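You operate a simulated robot arm through the tools that you are given. There is no shell and no other tool.

Carry out the task below with a simulated robot arm. There is one attempt and no reset: what you move stays moved.

## Task
Fill the detergent drawer to MAX and run a 40 C wash until END.
Fine: pour from the detergent jug and put it back; shut the drawer; press start once; watch for END; no suds over, nothing spilt. Set down upright: detergent jug. Where these are worked on the way, their far stop is far enough and under half their travel is too little: detergent drawer.

It is judged by the outcome, as a careful person would: the job done as asked, and still so three seconds after it is handed in. It fails if anything else is knocked over, pushed out of place, dropped, spilled or broken.

## Robot
A 6-joint arm with a two-finger parallel gripper, fixed in place. Base frame: the origin is on the floor under the middle of its stand, x ahead of it, y to its left, z up. Units: mm, degrees, N and s.
With the tool pointing down near the work surface it reaches from about 100 to 600 mm from the base axis. Its first joint turns from -166.0 to 166.0 degrees. Payload 4.1 kg.
The TCP is the grasp point between the finger pads, 23 mm short of the fingertips. In the tool frame z runs along the fingers and y along their closing line. Largest opening 94 mm; finger width 38, thickness 10; the body of the gripper, 54 by 96 mm, starts 39 mm behind the TCP.
Orientation is that of the tool frame in the base frame, as a unit quaternion [x, y, z, w]. With the fingers straight down and closing along the base's y, the tool's x points along the base's -x, its y along +y and its z along -z.

## Interface
- The arm moves only by the tool move_arm. Its arguments are lists of equal length, an entry for each row: "translation": the shift along the base's x, y, z in cm, a list of three; "delta_rot": the turn, a rotation vector about the base's x, y, z in degrees, a list of three; "fingers": the finger opening in cm, from 0 to 9.4. In form: {"translation": [[x, y, z], ...], "delta_rot": [[wx, wy, wz], ...], "fingers": [fingers, ...]}. A call has 1 to 20 rows; each row is the pose to reach, as a shift and turn from the pose commanded when the call began. A row lasts 0.2 s, in which the tool goes at most 50 mm and 8.6 degrees; a call with a longer step from one row to the next is refused whole, and so is a gripper value outside its range. Where a pose cannot be reached the arm comes as near as it can. A force on the tool above 40 N (or 10 N above the force at the start of the call, whichever is more), or a blocked arm, ends the call early, and 0.2 s more pass. Each finger travels about 45 mm/s and halts on what it meets, pressing with about 24 N; the grip force reading is that of the motor and also rises with nothing between the fingers. The clock runs only during rows and for 0.2 s after the last one: add rows that repeat a pose to give the fingers time. The reply holds the time, the measured pose of the TCP, the force on the tool along the base axes, the opening and the grip force, in the units named above and with some noise, with the torque about the TCP (base axes, N m) and any sound that the robot's microphone picked up, and new pictures: "pictures" is both (left out), scene, wrist or none.
- Cameras (640 x 400 px; columns grow to the right, rows downward): "scene" is fixed at [393.7, -642.7, 1658.9]; the picture's right is [1.00, 0.04, 0.00], its down [0.02, -0.46, -0.89] and it looks along [-0.04, 0.89, -0.46] (base axes); focal length 323 px, centre (320, 200). "wrist" rides on the gripper at [86, 16, -75] in the tool frame; the picture's right is [-0.18, 0.98, 0.00], its down [-0.58, -0.11, -0.81] and it looks along [-0.79, -0.15, 0.59] (tool axes); focal length 243 px, centre (320, 200).
- lift_body(by): slides the trunk up (or, below 0, down) by that many mm; the arm rides with it, the base frame stays. It gives what a move gives, with no picture.
- point_at(camera, pixels): for up to 12 pixels [column, row] of the newest picture of that camera ("zoom" is the newest enlarged one), the place [x, y, z] in the base frame of the surface seen there, good to about 2 mm, but the place of the scene camera against the robot may be out by one fixed shift of up to 12 mm in any direction. The clock stands still meanwhile.
- enlarge(camera, box): a new picture of the part [left, top, right, bottom] of that camera's present view, enlarged. The clock stands still meanwhile.
- hand_in(): hands the job in; it is judged then, once.

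Unless the task says otherwise, let go and move clear before handing in.

The tools are called after ">>>" by a JSON object that holds its "fn" and its "kwargs". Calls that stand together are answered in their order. move_arm: Moves the arm, as the interface text tells. Its arguments: {"type":"object","properties":{"translation":{"type":"array"},"delta_rot":{"type":"array"},"fingers":{"type":"array"},"pictures":{"type":"string","enum":["both","scene","wrist","none"]}},"required":["translation","delta_rot","fingers"]} The other tools are called the same way: lift_body (by) moves the trunk up or down; point_at (camera, pixels) gives the place of the surface under pixels of a picture; enlarge (camera, box) takes an enlarged picture of a part of a camera's view; hand_in () hands the job in.

At the start:

```text
time_s: 0.0
tool_pos: [257.5, 256.3, 1313.3]
tcp_rot: [0.0, 1.0, 0.0, 0.001]
ft_force: [-0.5, -0.3, 0.1]
wrist_torque: [0.01, 0.0, -0.01]
gripper_width: 93.9
grasp_force: 0.1
trunk travel left (down, up): [-500.0, 90.0]
```

scene: 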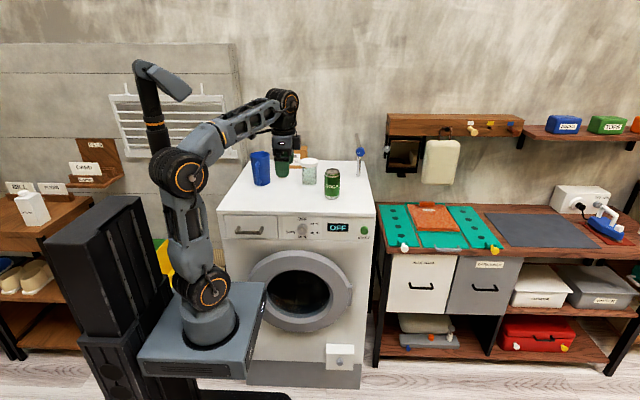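
wrist: 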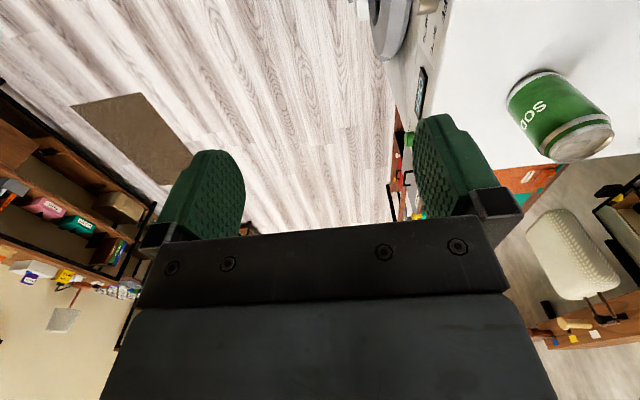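

The scene shows a washing machine with a panel (display "OFF" at about (338,228)), a drawer at (250,227), a dial at (302,230), and objects on its top. I'll enlarge these areas to identify the jug, the drawer and the controls.

>>> {"fn": "enlarge", "kwargs": {"camera": "scene", "box": [210, 130, 390, 250]}}

>>> {"fn": "enlarge", "kwargs": {"camera": "scene", "box": [0, 120, 130, 300]}}

>>> {"fn": "enlarge", "kwargs": {"camera": "scene", "box": [215, 205, 385, 250]}}

```text
3.33 times, centred on (300, 190) of scene
```

zoom: 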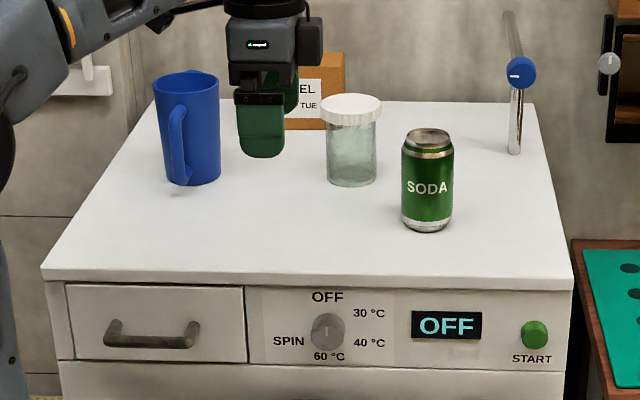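

```text
2.22 times, centred on (65, 210) of scene
```

zoom: 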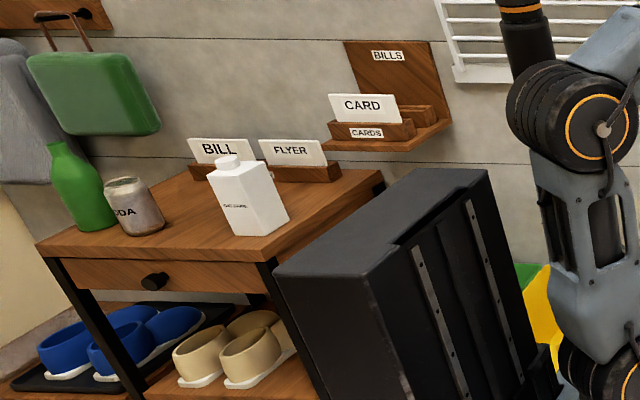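

```text
3.76 times, centred on (300, 228) of scene
```

zoom: 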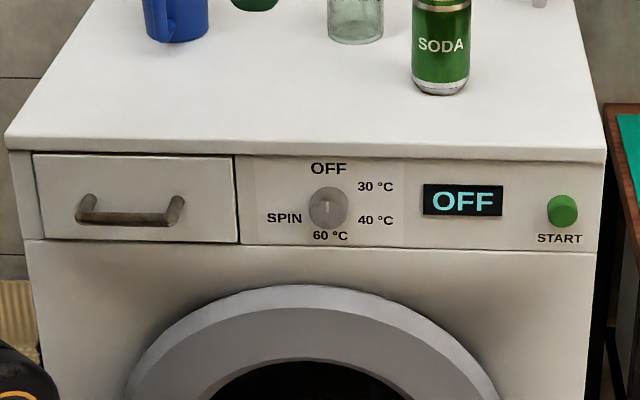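

The blue jug at zoom (190,130) is a candidate for the detergent jug. I'll read labels and locate surfaces by pixel.

>>> {"fn": "enlarge", "kwargs": {"camera": "scene", "box": [240, 140, 300, 195]}}

>>> {"fn": "enlarge", "kwargs": {"camera": "scene", "box": [10, 180, 60, 230]}}

>>> {"fn": "point_at", "kwargs": {"camera": "scene", "pixels": [[261, 160], [261, 185], [236, 231], [265, 231], [302, 229], [338, 228], [364, 230], [225, 210], [372, 207], [310, 175], [332, 185], [290, 315]]}}

```text
7.27 times, centred on (270, 168) of scene
```

zoom: 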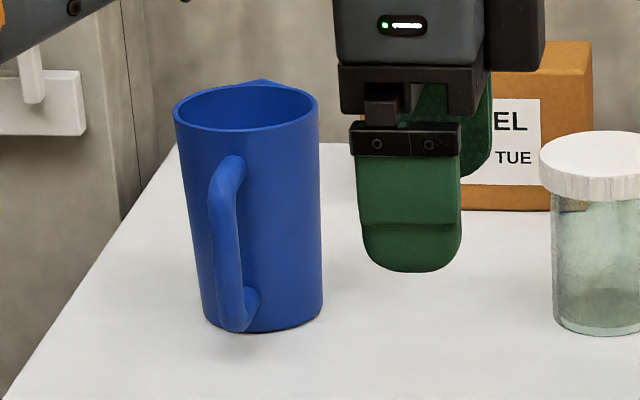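

```text
8.00 times, centred on (35, 205) of scene
```

zoom: 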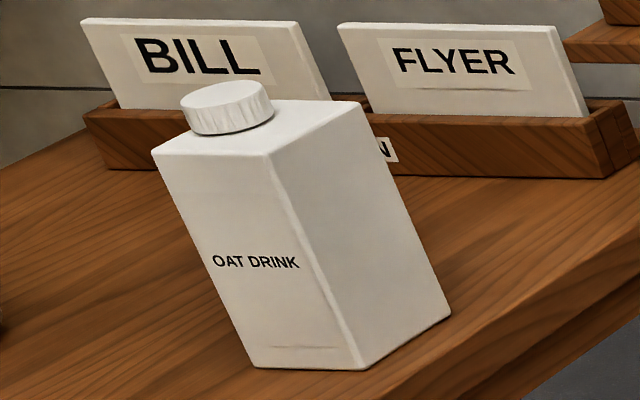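

```text
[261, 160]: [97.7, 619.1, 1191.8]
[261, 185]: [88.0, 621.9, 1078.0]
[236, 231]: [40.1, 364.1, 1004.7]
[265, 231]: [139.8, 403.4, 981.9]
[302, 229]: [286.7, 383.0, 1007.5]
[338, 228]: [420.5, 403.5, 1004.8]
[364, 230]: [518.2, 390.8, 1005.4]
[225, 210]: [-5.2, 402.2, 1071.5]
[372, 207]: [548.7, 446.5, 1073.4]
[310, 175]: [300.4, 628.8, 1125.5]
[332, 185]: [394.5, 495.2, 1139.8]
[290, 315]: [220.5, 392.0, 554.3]
```

The blue jug stands on the washer top, handle toward the camera and spout at the back; the carton on the left is oat drink. I'll check the tap at (360,155), the box at (340,355), the robot base and the jug/handle geometry.

>>> {"fn": "enlarge", "kwargs": {"camera": "scene", "box": [320, 130, 400, 200]}}

>>> {"fn": "enlarge", "kwargs": {"camera": "scene", "box": [230, 240, 390, 400]}}

>>> {"fn": "enlarge", "kwargs": {"camera": "scene", "box": [245, 145, 280, 190]}}

>>> {"fn": "point_at", "kwargs": {"camera": "scene", "pixels": [[215, 295], [190, 170], [285, 105], [255, 297], [165, 370], [185, 330], [340, 356]]}}

```text
5.71 times, centred on (360, 165) of scene
```

zoom: 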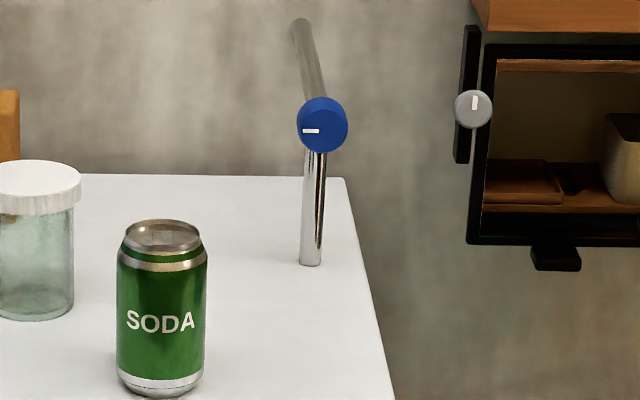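

```text
2.50 times, centred on (310, 320) of scene
```

zoom: 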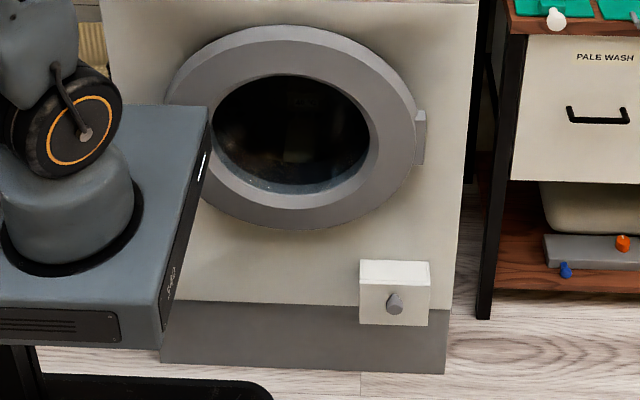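

```text
8.89 times, centred on (262, 168) of scene
```

zoom: 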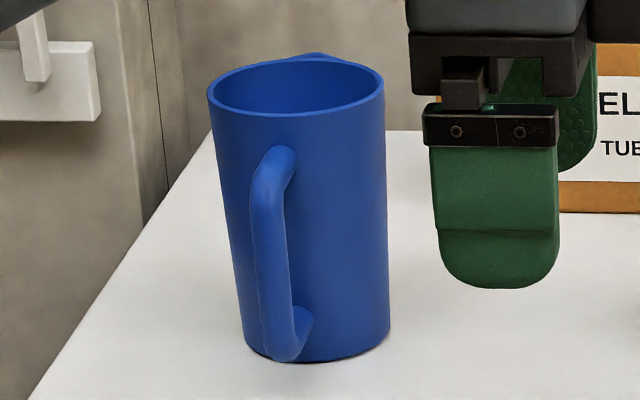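

```text
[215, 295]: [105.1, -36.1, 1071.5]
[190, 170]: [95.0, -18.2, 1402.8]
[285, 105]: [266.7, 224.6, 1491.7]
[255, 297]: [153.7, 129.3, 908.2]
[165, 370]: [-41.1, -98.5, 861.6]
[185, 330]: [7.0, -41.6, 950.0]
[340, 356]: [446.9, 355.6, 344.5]
```

Next I'm checking the tap's pipe geometry (scene (352..364, 130..178)), the jug edges and the drawer edges, for reach planning.

>>> {"fn": "enlarge", "kwargs": {"camera": "scene", "box": [345, 125, 375, 185]}}

>>> {"fn": "point_at", "kwargs": {"camera": "scene", "pixels": [[360, 175], [361, 165], [361, 152], [358, 140], [354, 135], [350, 165], [365, 185], [373, 200], [245, 165], [300, 160]]}}

>>> {"fn": "point_at", "kwargs": {"camera": "scene", "pixels": [[258, 165], [259, 175], [260, 182], [252, 160], [266, 175], [268, 160], [270, 185], [261, 152], [261, 190], [222, 232], [275, 232], [250, 217]]}}

```text
6.67 times, centred on (360, 155) of scene
```

zoom: 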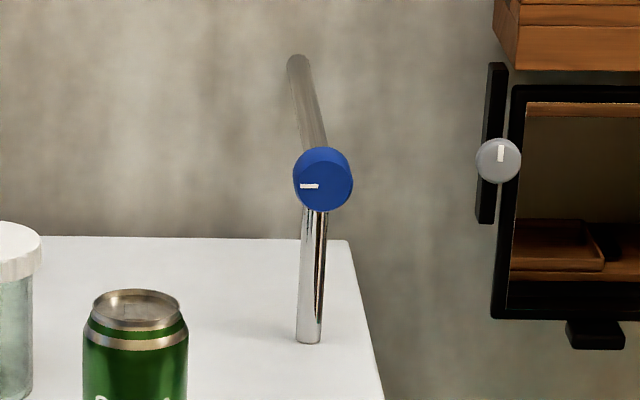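

```text
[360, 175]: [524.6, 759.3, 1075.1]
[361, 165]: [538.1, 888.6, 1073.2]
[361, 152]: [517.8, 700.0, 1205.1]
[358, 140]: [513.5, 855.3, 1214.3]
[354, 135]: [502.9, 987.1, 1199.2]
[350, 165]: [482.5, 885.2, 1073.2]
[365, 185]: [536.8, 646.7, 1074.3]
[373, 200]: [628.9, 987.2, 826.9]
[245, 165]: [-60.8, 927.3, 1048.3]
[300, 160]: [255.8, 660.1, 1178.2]
```

```text
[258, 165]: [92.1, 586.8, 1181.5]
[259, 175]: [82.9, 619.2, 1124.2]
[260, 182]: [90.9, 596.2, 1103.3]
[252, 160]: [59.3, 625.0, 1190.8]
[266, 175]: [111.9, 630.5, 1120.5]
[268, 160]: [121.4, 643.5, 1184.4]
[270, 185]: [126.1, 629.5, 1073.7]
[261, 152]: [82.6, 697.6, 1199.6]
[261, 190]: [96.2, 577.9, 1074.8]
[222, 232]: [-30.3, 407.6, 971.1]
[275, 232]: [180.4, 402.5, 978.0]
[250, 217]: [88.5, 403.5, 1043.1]
```

The jug's axis is near (85, 655) with its handle facing -y, the drawer handle is near (90, 364, 1003), the dial is at (287, 383, 1007) and the start button at (518, 391, 1005). I'll first turn the tool to horizontal (pointing +y, fingers closing vertically) at a clear place in front of the machine.

>>> {"fn": "move_arm", "kwargs": {"translation": [[0, -0.5, 0], [0, -1, 0], [-0.5, -1.5, -0.5], [-1, -2, -1], [-1.5, -2.5, -1.5], [-2, -3, -2], [-2.5, -3.5, -2.5], [-3, -4, -3], [-3.5, -4.5, -3.5], [-4, -5, -4], [-4.5, -5.5, -4.5], [-5, -6, -5], [-5, -6, -5]], "delta_rot": [[7.5, 0, 0], [15, 0, 0], [22.5, 0, 0], [30, 0, 0], [37.5, 0, 0], [45, 0, 0], [52.5, 0, 0], [60, 0, 0], [67.5, 0, 0], [75, 0, 0], [82.5, 0, 0], [90, 0, 0], [90, 0, 0]], "fingers": [9.4, 9.4, 9.4, 9.4, 9.4, 9.4, 9.4, 9.4, 9.4, 9.4, 9.4, 9.4, 9.4]}}

```text
time_s: 2.8
tool_pos: [220.2, 200.8, 1264.7]
tcp_rot: [0.009, 0.709, 0.705, -0.021]
ft_force: [0.5, -0.2, -0.1]
wrist_torque: [-0.02, 0.01, -0.04]
gripper_width: 94.0
grasp_force: 0.1
out of reach, approached as far as the arm can: row 12, 13
trunk travel left (down, up): [-500.0, 90.0]
```

scene: 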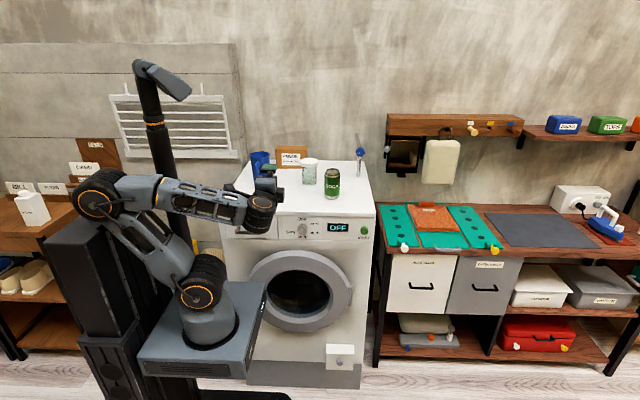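
wrist: 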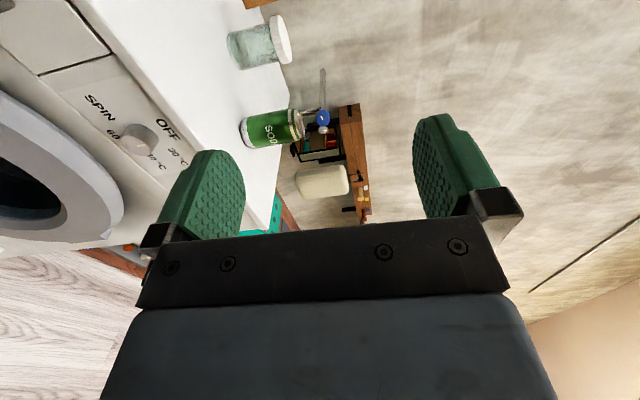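

The arm stopped near its inner reach (x 220 instead of 207), and its elbow at px (95,195) hangs close to the trunk column. Before lowering the trunk I'll locate the column and elbow, since working with a lower trunk and a yawed tool should give room for pulling the drawer.

>>> {"fn": "point_at", "kwargs": {"camera": "scene", "pixels": [[95, 195], [75, 235], [128, 203], [60, 235], [100, 240], [150, 110], [200, 285], [260, 210], [300, 310], [245, 300], [265, 282]]}}

>>> {"fn": "point_at", "kwargs": {"camera": "wrist", "pixels": [[137, 138], [262, 130], [255, 50], [20, 60], [60, 75], [90, 15]]}}

```text
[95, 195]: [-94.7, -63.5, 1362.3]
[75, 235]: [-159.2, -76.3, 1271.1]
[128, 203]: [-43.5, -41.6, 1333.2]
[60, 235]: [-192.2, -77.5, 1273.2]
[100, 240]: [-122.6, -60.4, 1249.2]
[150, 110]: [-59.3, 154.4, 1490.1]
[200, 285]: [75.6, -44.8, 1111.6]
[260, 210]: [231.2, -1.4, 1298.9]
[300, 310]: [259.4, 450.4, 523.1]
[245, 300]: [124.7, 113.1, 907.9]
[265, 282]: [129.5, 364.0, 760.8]
```

```text
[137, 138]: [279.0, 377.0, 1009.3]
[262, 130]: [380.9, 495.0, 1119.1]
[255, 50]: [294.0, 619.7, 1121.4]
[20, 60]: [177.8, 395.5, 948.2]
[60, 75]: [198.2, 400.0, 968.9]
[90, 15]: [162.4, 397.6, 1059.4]
```

The column top is near (-120..-190, -70, 1270) and the elbow sits just over it, so I must bring the elbow out first. I'll move the tool outward to about x 310, y 240 while yawing it +45° about z (pointing to -x,+y).

>>> {"fn": "move_arm", "kwargs": {"translation": [[2, 1, 0], [4, 2, 0], [6, 3, 0], [8, 4, 0], [10, 4, 0], [10, 4, 0], [10, 4, 0]], "delta_rot": [[0, 0, 8], [0, 0, 16], [0, 0, 24], [0, 0, 32], [0, 0, 40], [0, 0, 45], [0, 0, 45]], "fingers": [9.4, 9.4, 9.4, 9.4, 9.4, 9.4, 9.4]}}

```text
time_s: 4.4
tool_pos: [315.1, 242.0, 1269.9]
tcp_rot: [-0.27, 0.654, 0.653, -0.27]
ft_force: [0.4, 0.0, 0.3]
wrist_torque: [-0.02, -0.01, 0.01]
gripper_width: 94.1
grasp_force: 0.1
out of reach, approached as far as the arm can: row 6, 7
trunk travel left (down, up): [-500.0, 90.0]
```

scene: 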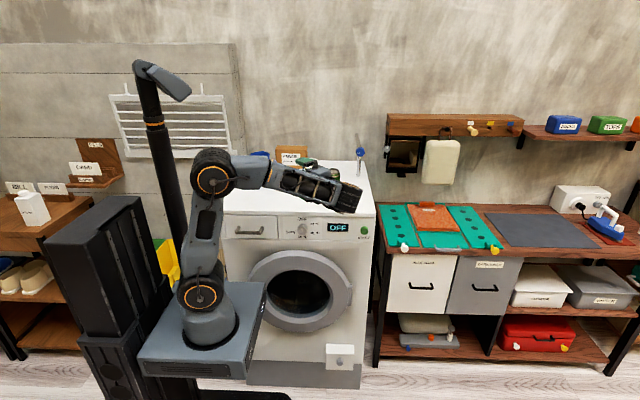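
wrist: 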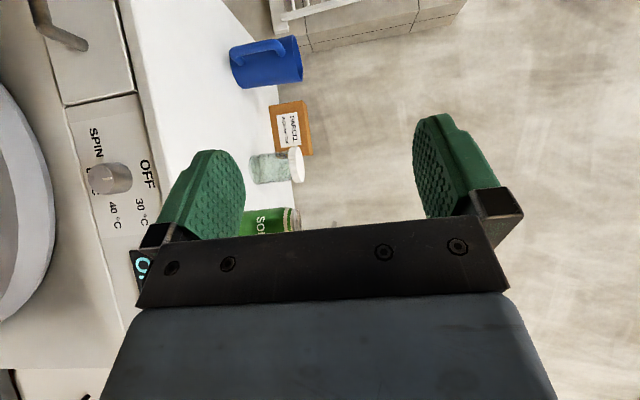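

The elbow is now clear of the column (px (213,170)), and the wrist view shows the drawer handle (60,30), dial (108,178) and jug (265,62). I'll lower the trunk in steps, as the tool stays well in front of the machine (y < 275).

>>> {"fn": "lift_body", "kwargs": {"by": -180}}

>>> {"fn": "move_arm", "kwargs": {"translation": [[0, 0, 0]], "delta_rot": [[0, 0, 0]], "fingers": [9.4]}}

```text
time_s: 6.4
tool_pos: [313.6, 241.3, 1091.5]
tcp_rot: [-0.271, 0.654, 0.653, -0.269]
ft_force: [-0.4, -0.7, -0.2]
wrist_torque: [-0.01, -0.01, -0.01]
gripper_width: 94.0
grasp_force: 0.0
trunk travel left (down, up): [-320.0, 270.0]
```

```text
time_s: 6.8
tool_pos: [313.9, 242.9, 1091.1]
tcp_rot: [-0.27, 0.654, 0.653, -0.269]
ft_force: [-0.8, -0.2, 0.6]
wrist_torque: [0.01, -0.01, -0.01]
gripper_width: 94.0
grasp_force: 0.0
trunk travel left (down, up): [-320.0, 270.0]
```

scene: 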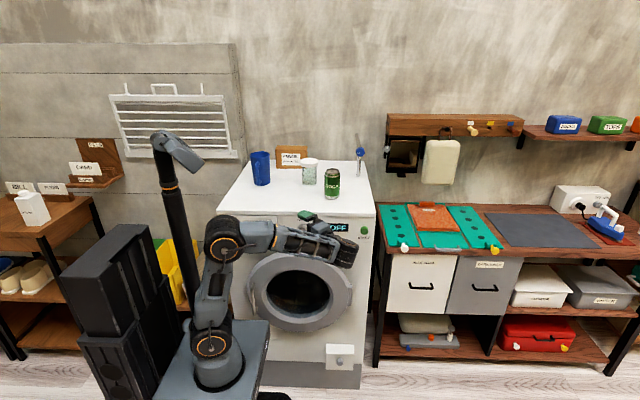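
wrist: 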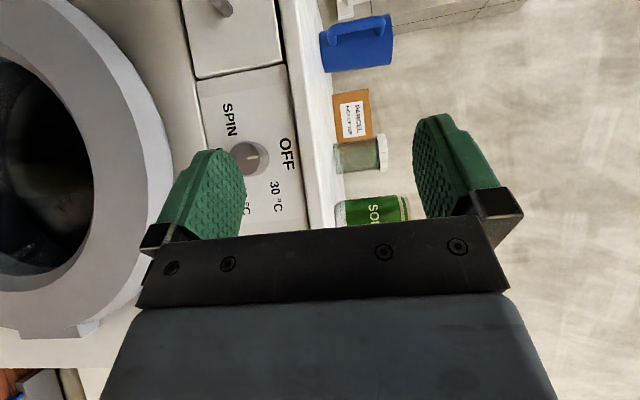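

The trunk lowered cleanly and the mast rides with it; nothing touched. I'll lower a further 150 mm so the shoulder sits well below the drawer height.

>>> {"fn": "lift_body", "kwargs": {"by": -150}}

>>> {"fn": "move_arm", "kwargs": {"translation": [[-2, 0, 2], [-4, 0, 4], [-6, 0, 6], [-6, 0, 6]], "delta_rot": [[0, 0, 0], [0, 0, 0], [0, 0, 0], [0, 0, 0]], "fingers": [9.4, 9.4, 9.4, 9.4]}}

```text
time_s: 8.6
tool_pos: [314.0, 242.3, 941.6]
tcp_rot: [-0.27, 0.655, 0.653, -0.269]
ft_force: [-0.8, 0.1, -0.8]
wrist_torque: [0.0, 0.01, 0.02]
gripper_width: 93.9
grasp_force: 0.1
trunk travel left (down, up): [-170.0, 420.0]
```

```text
time_s: 9.6
tool_pos: [252.5, 241.3, 1002.2]
tcp_rot: [-0.269, 0.655, 0.653, -0.269]
ft_force: [-0.2, 0.6, -0.3]
wrist_torque: [-0.02, -0.03, -0.01]
gripper_width: 94.1
grasp_force: 0.0
trunk travel left (down, up): [-170.0, 420.0]
```

scene: 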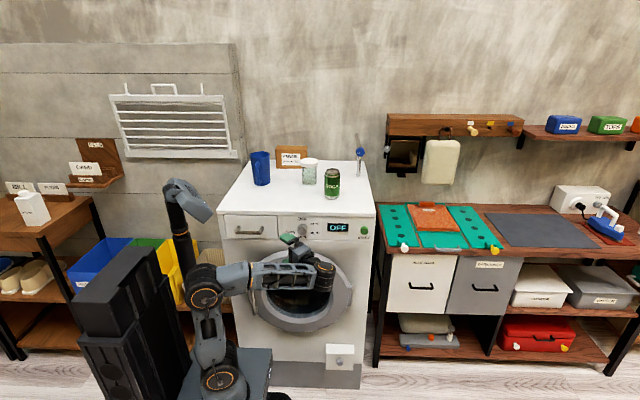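
wrist: 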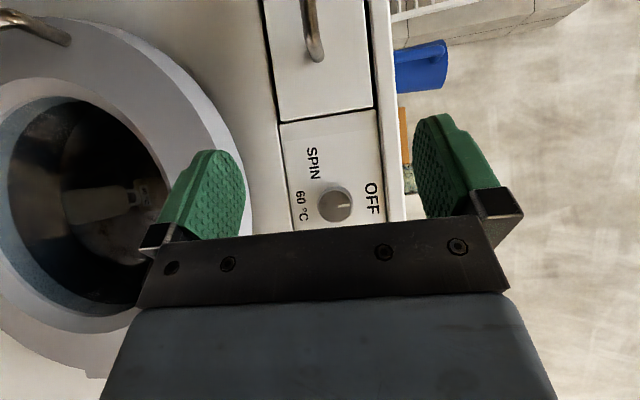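

The wrist view now shows the drawer handle at (315,30) and another bronze handle at (35,25). I'll locate points on both, plus the panel, using the wrist camera.

>>> {"fn": "point_at", "kwargs": {"camera": "wrist", "pixels": [[311, 15], [315, 35], [320, 55], [300, 80], [340, 80], [370, 90], [279, 115], [336, 203], [350, 205], [35, 25], [60, 40], [330, 60]]}}

>>> {"fn": "enlarge", "kwargs": {"camera": "wrist", "box": [240, 0, 460, 240]}}

```text
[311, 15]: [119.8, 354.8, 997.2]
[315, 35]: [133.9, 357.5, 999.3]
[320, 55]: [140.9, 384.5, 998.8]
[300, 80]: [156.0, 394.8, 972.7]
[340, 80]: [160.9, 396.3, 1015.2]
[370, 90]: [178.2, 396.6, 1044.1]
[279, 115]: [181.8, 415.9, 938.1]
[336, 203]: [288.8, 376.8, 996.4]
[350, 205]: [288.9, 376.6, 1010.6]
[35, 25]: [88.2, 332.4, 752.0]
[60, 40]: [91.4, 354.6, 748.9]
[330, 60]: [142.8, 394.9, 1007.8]
```

```text
1.67 times, centred on (350, 120) of wrist
```

zoom: 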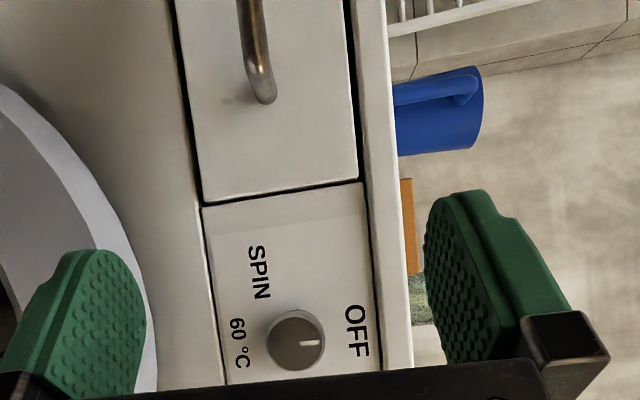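

Wrist-camera measurements put the handle bar at y≈355–360, z≈998 with the drawer front at y≈395. I'll move the tool to a standoff at about (155, 295, 998) along its pointing direction with a moderate opening.

>>> {"fn": "move_arm", "kwargs": {"translation": [[-2.5, 1.5, -0.1], [-5, 3, -0.2], [-7.5, 4.5, -0.4], [-9.7, 5.4, -0.4], [-9.7, 5.4, -0.4]], "delta_rot": [[0, 0, 0], [0, 0, 0], [0, 0, 0], [0, 0, 0], [0, 0, 0]], "fingers": [8, 7, 6, 6, 6]}}

```text
time_s: 10.8
tool_pos: [157.7, 295.9, 996.8]
tcp_rot: [-0.27, 0.654, 0.653, -0.269]
ft_force: [-0.1, 0.0, 0.5]
wrist_torque: [0.02, -0.02, 0.0]
gripper_width: 60.1
grasp_force: 0.0
trunk travel left (down, up): [-170.0, 420.0]
```

scene: 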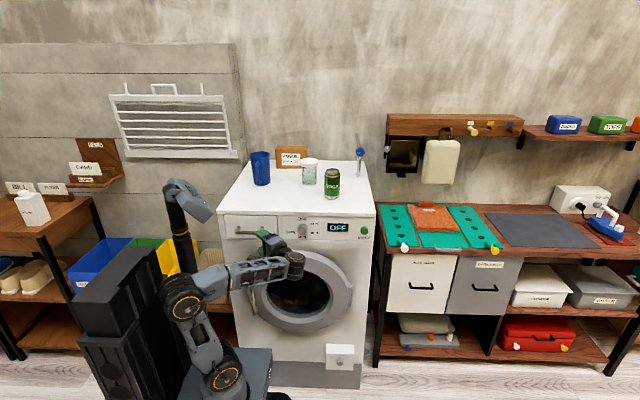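
wrist: 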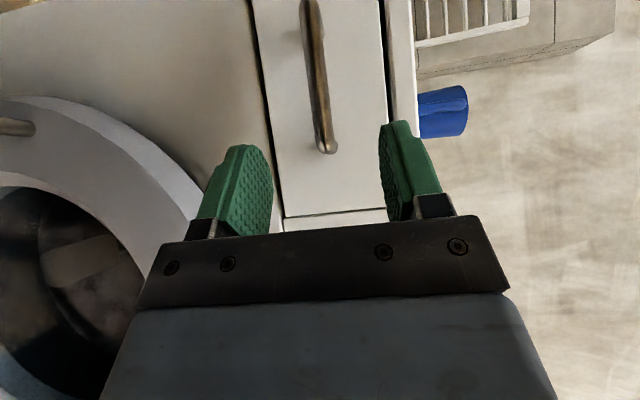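

The handle bar (316,100 in the wrist view) is between the fingers' lines. The elbow at scene px (185,298) is drifting back toward the column, so I'll check those distances before pulling.

>>> {"fn": "point_at", "kwargs": {"camera": "scene", "pixels": [[185, 298], [172, 300], [180, 240], [182, 265], [110, 270], [135, 250], [150, 270], [165, 310], [225, 375], [170, 200], [200, 210], [175, 330]]}}

>>> {"fn": "point_at", "kwargs": {"camera": "wrist", "pixels": [[312, 30], [316, 80], [321, 120], [326, 148], [340, 130], [300, 200], [370, 205], [262, 100], [383, 80]]}}

>>> {"fn": "enlarge", "kwargs": {"camera": "scene", "box": [60, 160, 320, 400]}}

```text
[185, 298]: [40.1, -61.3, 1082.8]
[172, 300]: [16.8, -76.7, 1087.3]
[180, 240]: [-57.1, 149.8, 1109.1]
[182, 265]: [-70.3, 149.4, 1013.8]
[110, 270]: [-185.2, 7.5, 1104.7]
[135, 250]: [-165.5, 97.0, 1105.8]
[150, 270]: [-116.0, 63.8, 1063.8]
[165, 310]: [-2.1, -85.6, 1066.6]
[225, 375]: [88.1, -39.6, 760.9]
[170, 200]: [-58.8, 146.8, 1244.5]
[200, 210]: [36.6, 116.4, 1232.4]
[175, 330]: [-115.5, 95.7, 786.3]
```

```text
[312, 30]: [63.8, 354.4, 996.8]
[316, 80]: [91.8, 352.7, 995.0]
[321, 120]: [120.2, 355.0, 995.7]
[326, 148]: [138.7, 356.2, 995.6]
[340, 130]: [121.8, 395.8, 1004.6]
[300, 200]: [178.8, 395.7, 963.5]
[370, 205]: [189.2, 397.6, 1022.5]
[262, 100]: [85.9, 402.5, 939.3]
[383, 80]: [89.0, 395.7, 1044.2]
```

```text
1.67 times, centred on (190, 280) of scene
```

zoom: 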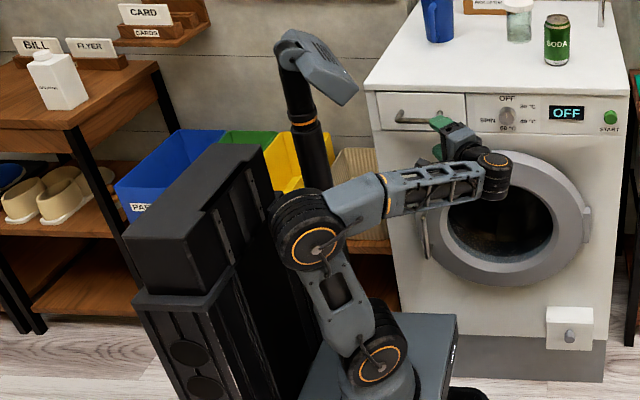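

The column's near face is about x -116 and the elbow has some 90 mm left, so I'll yaw the tool to 60° to keep the wrist farther out. Then I'll slide onto the handle bar (y≈357, z≈996) at x≈95.

>>> {"fn": "move_arm", "kwargs": {"translation": [[-0.4, 1.3, 0], [-0.7, 2.6, 0], [-2.5, 3.6, -0.1], [-4.4, 4.8, -0.1], [-6.2, 5.8, -0.1], [-6.2, 5.8, -0.1]], "delta_rot": [[0, 0, 7.5], [0, 0, 15], [0, 0, 15], [0, 0, 15], [0, 0, 15], [0, 0, 15]], "fingers": [6, 6, 6, 6, 6, 6]}}

```text
time_s: 12.2
tool_pos: [94.7, 354.0, 996.2]
tcp_rot: [-0.353, 0.614, 0.613, -0.352]
ft_force: [0.0, 0.3, -0.3]
wrist_torque: [0.01, 0.03, 0.02]
gripper_width: 60.0
grasp_force: 0.0
trunk travel left (down, up): [-170.0, 420.0]
```

scene: 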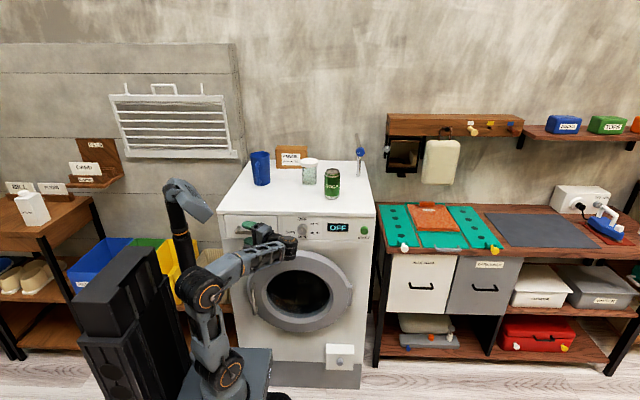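
wrist: 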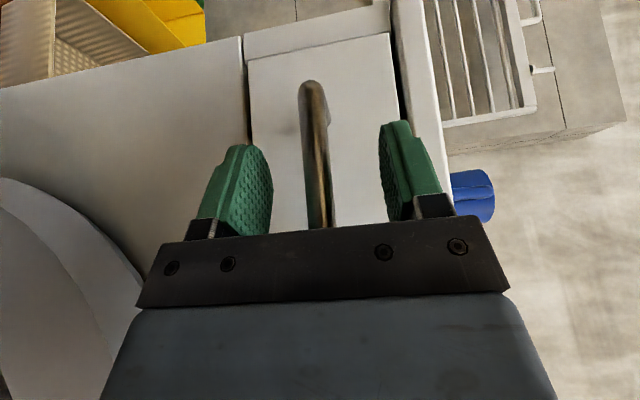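

The bar runs between the fingers (wrist px (315,170)). I'll close on it.

>>> {"fn": "move_arm", "kwargs": {"translation": [[0, 0, 0], [0, 0, 0], [0, 0, 0], [0, 0, 0], [0, 0, 0]], "delta_rot": [[0, 0, 0], [0, 0, 0], [0, 0, 0], [0, 0, 0], [0, 0, 0]], "fingers": [4, 2.5, 0.5, 0.5, 0.5], "pictures": "wrist"}}

```text
time_s: 13.3
tool_pos: [94.4, 354.3, 994.8]
tcp_rot: [-0.352, 0.615, 0.611, -0.353]
ft_force: [-3.1, -6.5, -19.5]
wrist_torque: [-0.15, 0.6, -0.2]
gripper_width: 13.9
grasp_force: 45.2
trunk travel left (down, up): [-170.0, 420.0]
```

wrist: 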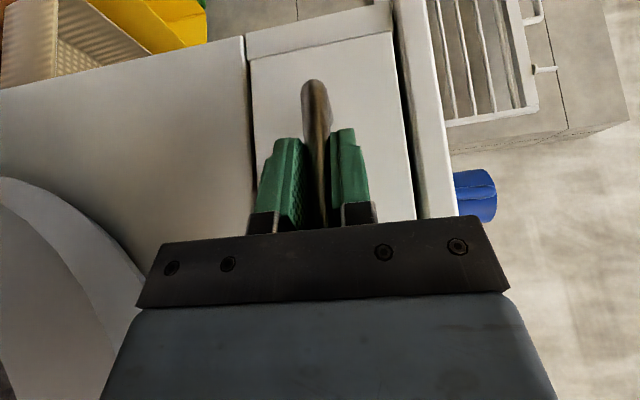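

The bar is gripped (13.9 mm wide); the -19.5 N in z says the bar sits a little lower than my centre, so I'll ease down 1.5 mm and start pulling along -y slowly.

>>> {"fn": "move_arm", "kwargs": {"translation": [[0, 0, -0.15], [0, -0.5, -0.15], [0, -1.5, -0.15], [0, -2.5, -0.15], [0, -3.5, -0.15], [0, -4.5, -0.15], [0, -5.5, -0.15], [0, -6, -0.15], [0, -6, -0.15]], "delta_rot": [[0, 0, 0], [0, 0, 0], [0, 0, 0], [0, 0, 0], [0, 0, 0], [0, 0, 0], [0, 0, 0], [0, 0, 0], [0, 0, 0]], "fingers": [0.5, 0.5, 0.5, 0.5, 0.5, 0.5, 0.5, 0.5, 0.5]}}

```text
time_s: 15.3
tool_pos: [94.2, 294.4, 993.8]
tcp_rot: [-0.353, 0.612, 0.613, -0.352]
ft_force: [0.0, 2.4, 9.1]
wrist_torque: [0.0, 0.53, -0.02]
gripper_width: 13.8
grasp_force: 45.4
trunk travel left (down, up): [-170.0, 420.0]
```

scene: 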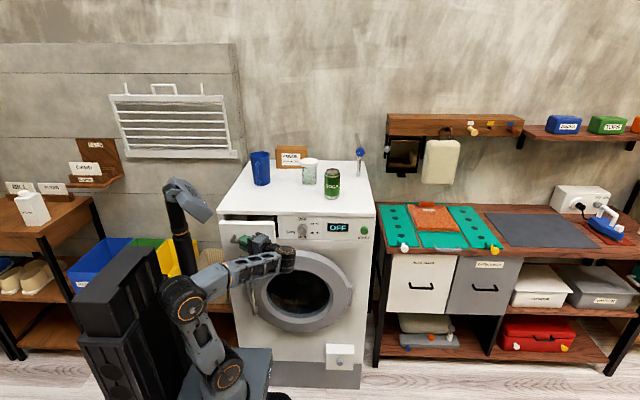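
wrist: 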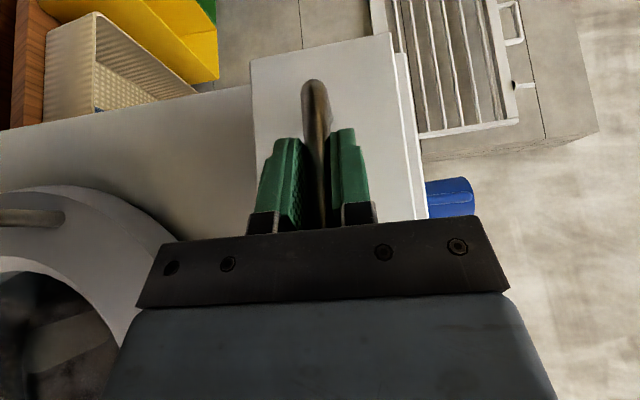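

The drawer has moved out 60 mm with only about 2 N of resistance. I'll keep pulling along -y in small steps up to 120 mm more, watching for its stop.

>>> {"fn": "move_arm", "kwargs": {"translation": [[0, -1, 0.05], [0, -2, 0.05], [0, -3, 0.05], [0, -4, 0.05], [0, -5, 0.05], [0, -6, 0.05], [0, -6, 0.05]], "delta_rot": [[0, 0, 0], [0, 0, 0], [0, 0, 0], [0, 0, 0], [0, 0, 0], [0, 0, 0], [0, 0, 0]], "fingers": [0.5, 0.5, 0.5, 0.5, 0.5, 0.5, 0.5]}}

```text
time_s: 16.9
tool_pos: [95.6, 233.4, 994.4]
tcp_rot: [-0.352, 0.614, 0.612, -0.353]
ft_force: [-2.0, 1.4, 8.2]
wrist_torque: [0.0, 0.43, -1.05]
gripper_width: 13.7
grasp_force: 44.7
trunk travel left (down, up): [-170.0, 420.0]
```

scene: 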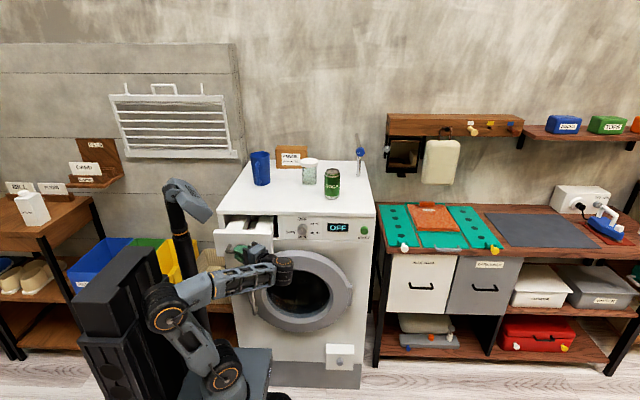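
wrist: 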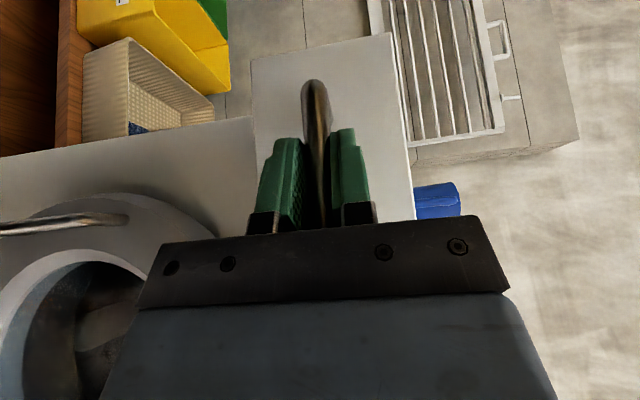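

The drawer is out about 120 mm. I'll look inside it and check the elbow/column margin before pulling farther.

>>> {"fn": "enlarge", "kwargs": {"camera": "scene", "box": [200, 200, 320, 275]}}

>>> {"fn": "point_at", "kwargs": {"camera": "scene", "pixels": [[165, 303], [150, 305], [130, 300], [250, 230], [235, 230], [262, 228], [230, 245], [145, 290]]}}

>>> {"fn": "enlarge", "kwargs": {"camera": "scene", "box": [60, 220, 300, 400]}}

```text
5.33 times, centred on (260, 238) of scene
```

zoom: 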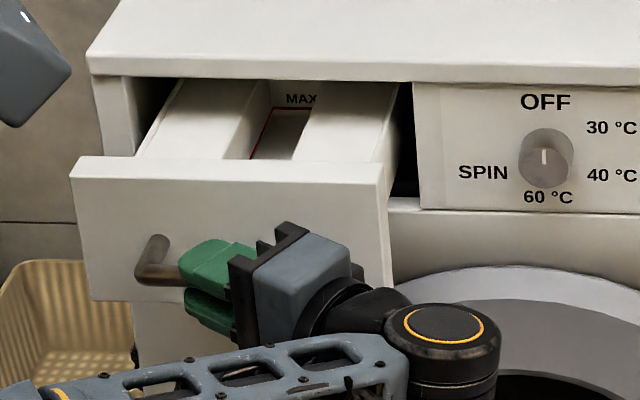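

```text
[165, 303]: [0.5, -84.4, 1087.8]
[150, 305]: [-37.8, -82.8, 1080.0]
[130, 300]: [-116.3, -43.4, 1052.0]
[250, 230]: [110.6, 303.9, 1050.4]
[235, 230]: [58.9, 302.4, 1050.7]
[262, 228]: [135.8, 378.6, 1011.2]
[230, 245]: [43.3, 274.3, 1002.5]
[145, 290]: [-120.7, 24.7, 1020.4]
```

```text
2.22 times, centred on (180, 310) of scene
```

zoom: 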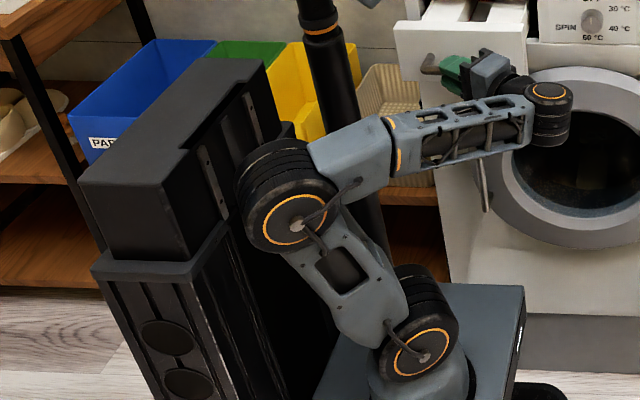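

Inside the drawer there's a centre compartment with a red MAX line (zoom (300,100)). The elbow still has ~50 mm to the column, so I'll pull another 30 mm gently to see whether the drawer's stop is near.

>>> {"fn": "move_arm", "kwargs": {"translation": [[0, -0.5, 0], [0, -1, 0], [0, -1.5, 0], [0, -2, 0], [0, -2.5, 0], [0, -3, 0], [0, -3, 0]], "delta_rot": [[0, 0, 0], [0, 0, 0], [0, 0, 0], [0, 0, 0], [0, 0, 0], [0, 0, 0], [0, 0, 0]], "fingers": [0.5, 0.5, 0.5, 0.5, 0.5, 0.5, 0.5]}}

```text
time_s: 18.4
tool_pos: [94.9, 213.7, 994.7]
tcp_rot: [-0.349, 0.614, 0.616, -0.348]
ft_force: [31.7, -1.7, 9.6]
wrist_torque: [-0.02, -0.04, -0.44]
gripper_width: 13.7
grasp_force: 44.9
out of reach, approached as far as the arm can: row 5, 6, 7
trunk travel left (down, up): [-170.0, 420.0]
stopped in row 7: the force on the tool passed its limit at 54 N (the readings are from after the stop); the commanded pose is now the measured one
```

scene: 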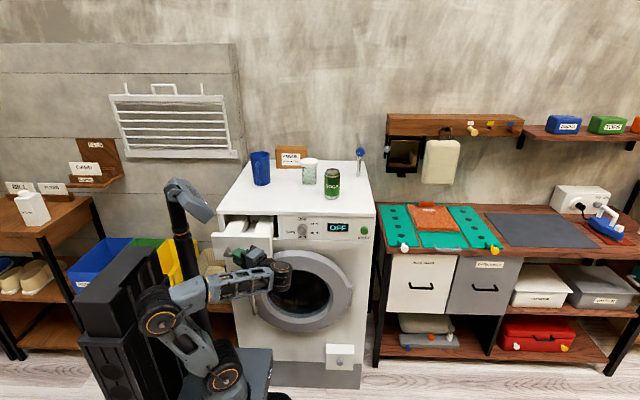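
wrist: 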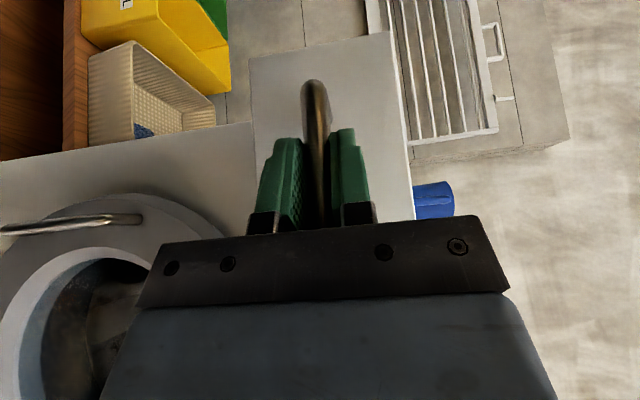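

The arm hit its inner reach (x force 31.7 N, y force small) with the drawer out about 140 mm. I'll open the fingers and look into the drawer.

>>> {"fn": "move_arm", "kwargs": {"translation": [[0, 0, 0], [0, 0, 0], [0, 0, 0], [0, 0, 0]], "delta_rot": [[0, 0, 0], [0, 0, 0], [0, 0, 0], [0, 0, 0]], "fingers": [2.5, 4, 5, 5], "pictures": "scene"}}

>>> {"fn": "enlarge", "kwargs": {"camera": "scene", "box": [205, 200, 295, 260]}}

```text
time_s: 19.4
tool_pos: [90.6, 212.9, 995.8]
tcp_rot: [-0.352, 0.613, 0.614, -0.35]
ft_force: [0.0, 0.2, 0.4]
wrist_torque: [-0.02, -0.04, 0.02]
gripper_width: 49.9
grasp_force: 0.1
trunk travel left (down, up): [-170.0, 420.0]
```

scene: 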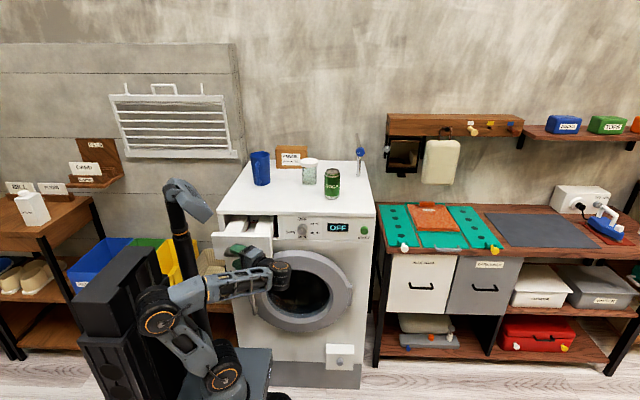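

```text
6.67 times, centred on (250, 230) of scene
```

zoom: 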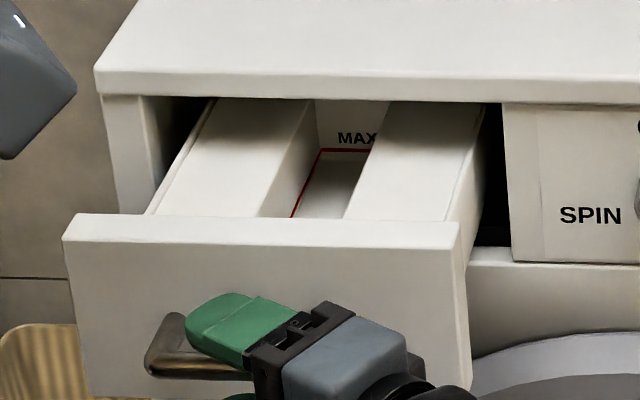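

The centre compartment, with its red MAX line on the back and left walls, is visible in the zoom around (320,170). I'll measure the compartment's edges there.

>>> {"fn": "point_at", "kwargs": {"camera": "zoom", "pixels": [[300, 160], [300, 205], [325, 152], [355, 150], [335, 190], [350, 125], [370, 170], [350, 205], [270, 230], [235, 160], [420, 160], [355, 138]]}}

>>> {"fn": "enlarge", "kwargs": {"camera": "scene", "box": [235, 210, 275, 240]}}

```text
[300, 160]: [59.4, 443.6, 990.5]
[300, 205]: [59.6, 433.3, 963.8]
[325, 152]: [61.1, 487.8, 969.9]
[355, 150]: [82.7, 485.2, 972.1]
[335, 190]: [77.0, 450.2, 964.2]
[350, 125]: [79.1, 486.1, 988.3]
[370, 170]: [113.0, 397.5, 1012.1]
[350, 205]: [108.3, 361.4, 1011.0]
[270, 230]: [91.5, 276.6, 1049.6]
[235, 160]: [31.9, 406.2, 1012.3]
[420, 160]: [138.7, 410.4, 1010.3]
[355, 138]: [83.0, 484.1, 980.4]
```

```text
13.33 times, centred on (255, 225) of scene
```

zoom: 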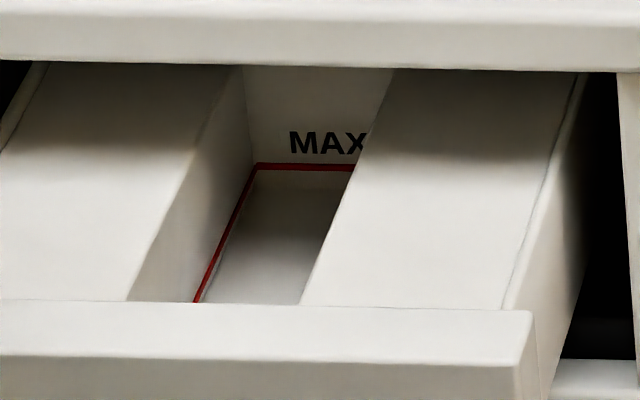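

The compartment spans roughly x 60–112, with its tray top near z 1011 and MAX around z 970 (scene values, about 7 mm high in y/z compared with the wrist camera). I'll now back off the handle, rise over the drawer and turn the tool back, so I can look into the drawer from above and then go for the jug.

>>> {"fn": "move_arm", "kwargs": {"translation": [[3, -1.7, 0], [6, -3.4, 0], [8, -4, 3], [9, -3, 7], [10, -1, 11], [10, 1, 15], [10, 3, 19], [10, 5, 22], [10, 5, 22]], "delta_rot": [[0, 0, 0], [0, 0, 0], [0, 0, 0], [0, 0, 0], [0, 0, 0], [0, 0, -8], [0, 0, -16], [0, 0, -24], [0, 0, -30]], "fingers": [5, 5, 5, 5, 5, 5, 5, 5, 5]}}

```text
time_s: 20.3
tool_pos: [130.9, 241.5, 1018.9]
tcp_rot: [-0.349, 0.62, 0.607, -0.355]
ft_force: [-9.3, 1.6, -31.1]
wrist_torque: [0.28, 0.17, 0.02]
gripper_width: 63.7
grasp_force: 15.7
out of reach, approached as far as the arm can: row 1, 2, 3, 4
trunk travel left (down, up): [-170.0, 420.0]
stopped in row 4: the force on the tool passed its limit at 50 N (the readings are from after the stop); the commanded pose is now the measured one
```

scene: 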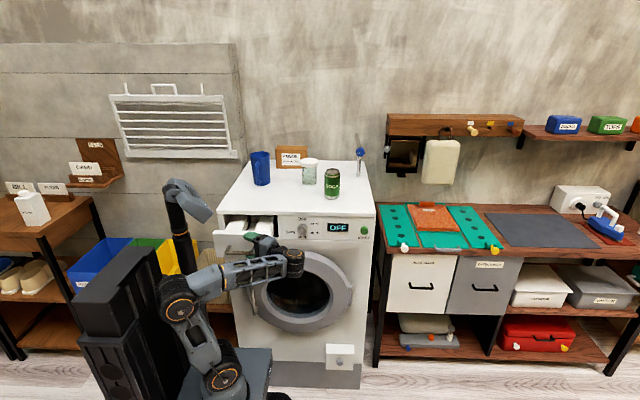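
wrist: 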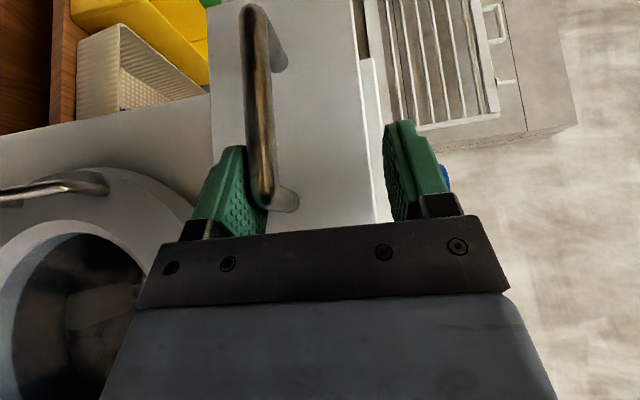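

The retreat was limited by reach and the lower finger hooked under the bar (z force -31 N, bar at wrist px (258,110) against the lower finger). I'll ease down 2 cm so the bar is centred between the fingers again before backing off.

>>> {"fn": "move_arm", "kwargs": {"translation": [[0, 0, -0.7], [0, 0, -1.4], [0, 0, -2.1], [0, 0, -2.1]], "delta_rot": [[0, 0, 0], [0, 0, 0], [0, 0, 0], [0, 0, 0]], "fingers": [6.4, 6.4, 6.4, 6.4]}}

>>> {"fn": "enlarge", "kwargs": {"camera": "scene", "box": [205, 200, 325, 290]}}

```text
time_s: 21.3
tool_pos: [132.3, 238.9, 1002.0]
tcp_rot: [-0.349, 0.618, 0.61, -0.353]
ft_force: [0.4, 0.5, -0.2]
wrist_torque: [0.01, -0.01, 0.01]
gripper_width: 64.0
grasp_force: 0.0
trunk travel left (down, up): [-170.0, 420.0]
```

scene: 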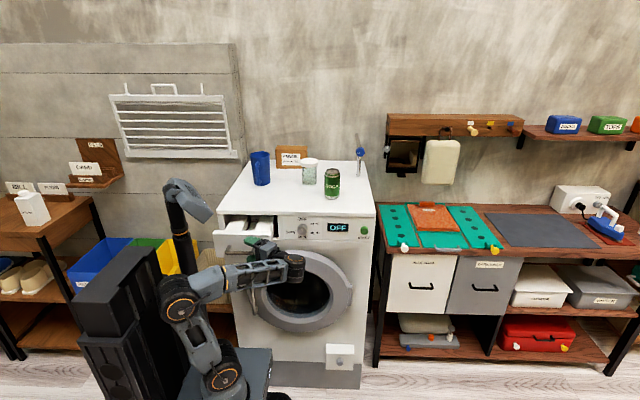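
wrist: 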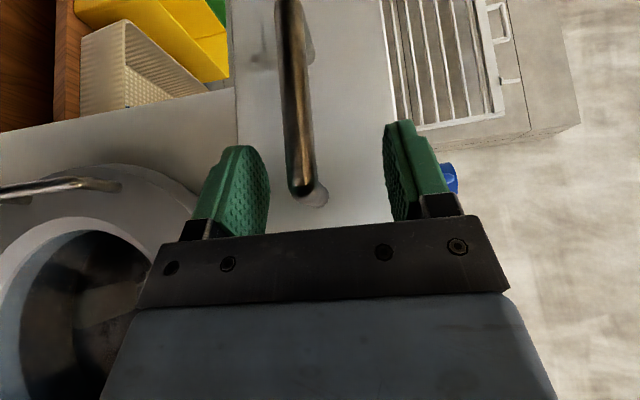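

```text
4.44 times, centred on (265, 245) of scene
```

zoom: 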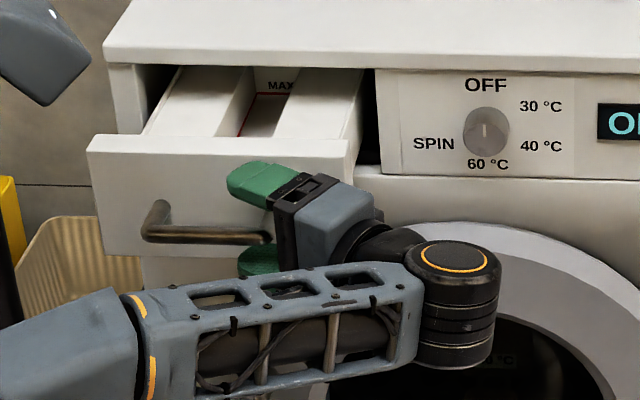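

The force is released and the bar is free between the fingers. I'll check where the drawer front and bar are now.

>>> {"fn": "point_at", "kwargs": {"camera": "wrist", "pixels": [[300, 150], [295, 80], [340, 150], [265, 100], [303, 190], [340, 200], [368, 100]]}}

>>> {"fn": "point_at", "kwargs": {"camera": "scene", "pixels": [[250, 234], [282, 236], [225, 238], [284, 245], [298, 268], [180, 300]]}}

```text
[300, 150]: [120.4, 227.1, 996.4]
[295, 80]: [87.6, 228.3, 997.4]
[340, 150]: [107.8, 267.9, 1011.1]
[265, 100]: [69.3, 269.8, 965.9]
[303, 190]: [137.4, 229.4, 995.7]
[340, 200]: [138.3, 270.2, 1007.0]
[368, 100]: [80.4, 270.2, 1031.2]
```

```text
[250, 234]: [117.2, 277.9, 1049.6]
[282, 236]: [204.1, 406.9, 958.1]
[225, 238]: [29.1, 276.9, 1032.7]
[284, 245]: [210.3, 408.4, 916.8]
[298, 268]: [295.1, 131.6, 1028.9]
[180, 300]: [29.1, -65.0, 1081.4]
```

The drawer is still out about 126 mm (front at y≈269). I'll slide the open fingers off the bar end along +x (the arm has room outward), then rise.

>>> {"fn": "move_arm", "kwargs": {"translation": [[2, -0.5, -0.3], [4.5, -1, -0.3], [7, -1.5, -0.3], [9.5, -2, -0.3], [11, -2, 0], [11, -2, 0]], "delta_rot": [[0, 0, 0], [0, 0, 0], [0, 0, 0], [0, 0, 0], [0, 0, 0], [0, 0, 0]], "fingers": [6.4, 6.4, 6.4, 6.4, 6.4, 6.4]}}

```text
time_s: 22.7
tool_pos: [196.2, 277.4, 991.1]
tcp_rot: [-0.349, 0.619, 0.61, -0.352]
ft_force: [0.2, 0.0, 0.1]
wrist_torque: [-0.05, 0.0, -0.01]
gripper_width: 64.1
grasp_force: 0.2
out of reach, approached as far as the arm can: row 1, 2, 3, 4, 5, 6
trunk travel left (down, up): [-170.0, 420.0]
```

scene: 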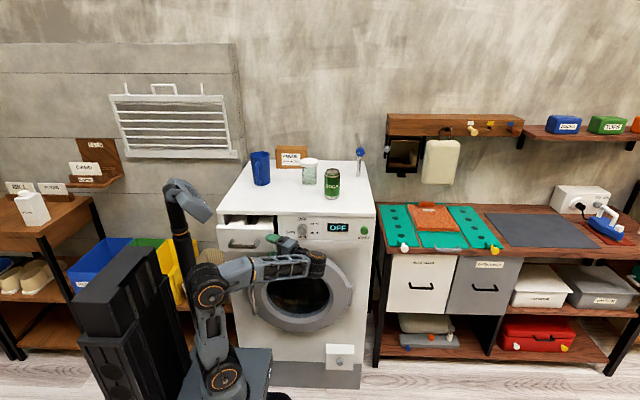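
wrist: 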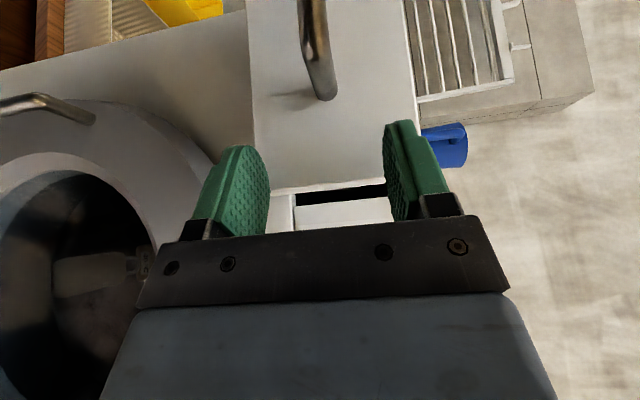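

The move was deflected: with the tool yawed 60° it folds back too far against the forearm, so the arm slid to +y instead and may have pushed the drawer in. I'll measure the drawer before doing anything else.

>>> {"fn": "point_at", "kwargs": {"camera": "wrist", "pixels": [[318, 60], [325, 95], [340, 140], [290, 160], [370, 150], [340, 213], [310, 40]]}}

>>> {"fn": "enlarge", "kwargs": {"camera": "scene", "box": [205, 200, 345, 300]}}

```text
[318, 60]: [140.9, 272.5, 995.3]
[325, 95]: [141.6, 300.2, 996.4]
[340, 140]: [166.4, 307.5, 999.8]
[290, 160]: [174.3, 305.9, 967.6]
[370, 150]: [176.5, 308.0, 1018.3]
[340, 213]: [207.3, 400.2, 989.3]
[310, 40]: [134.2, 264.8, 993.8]
```

```text
4.00 times, centred on (275, 250) of scene
```

zoom: 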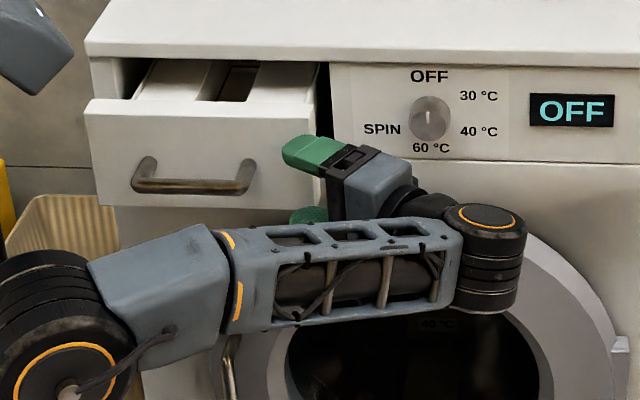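

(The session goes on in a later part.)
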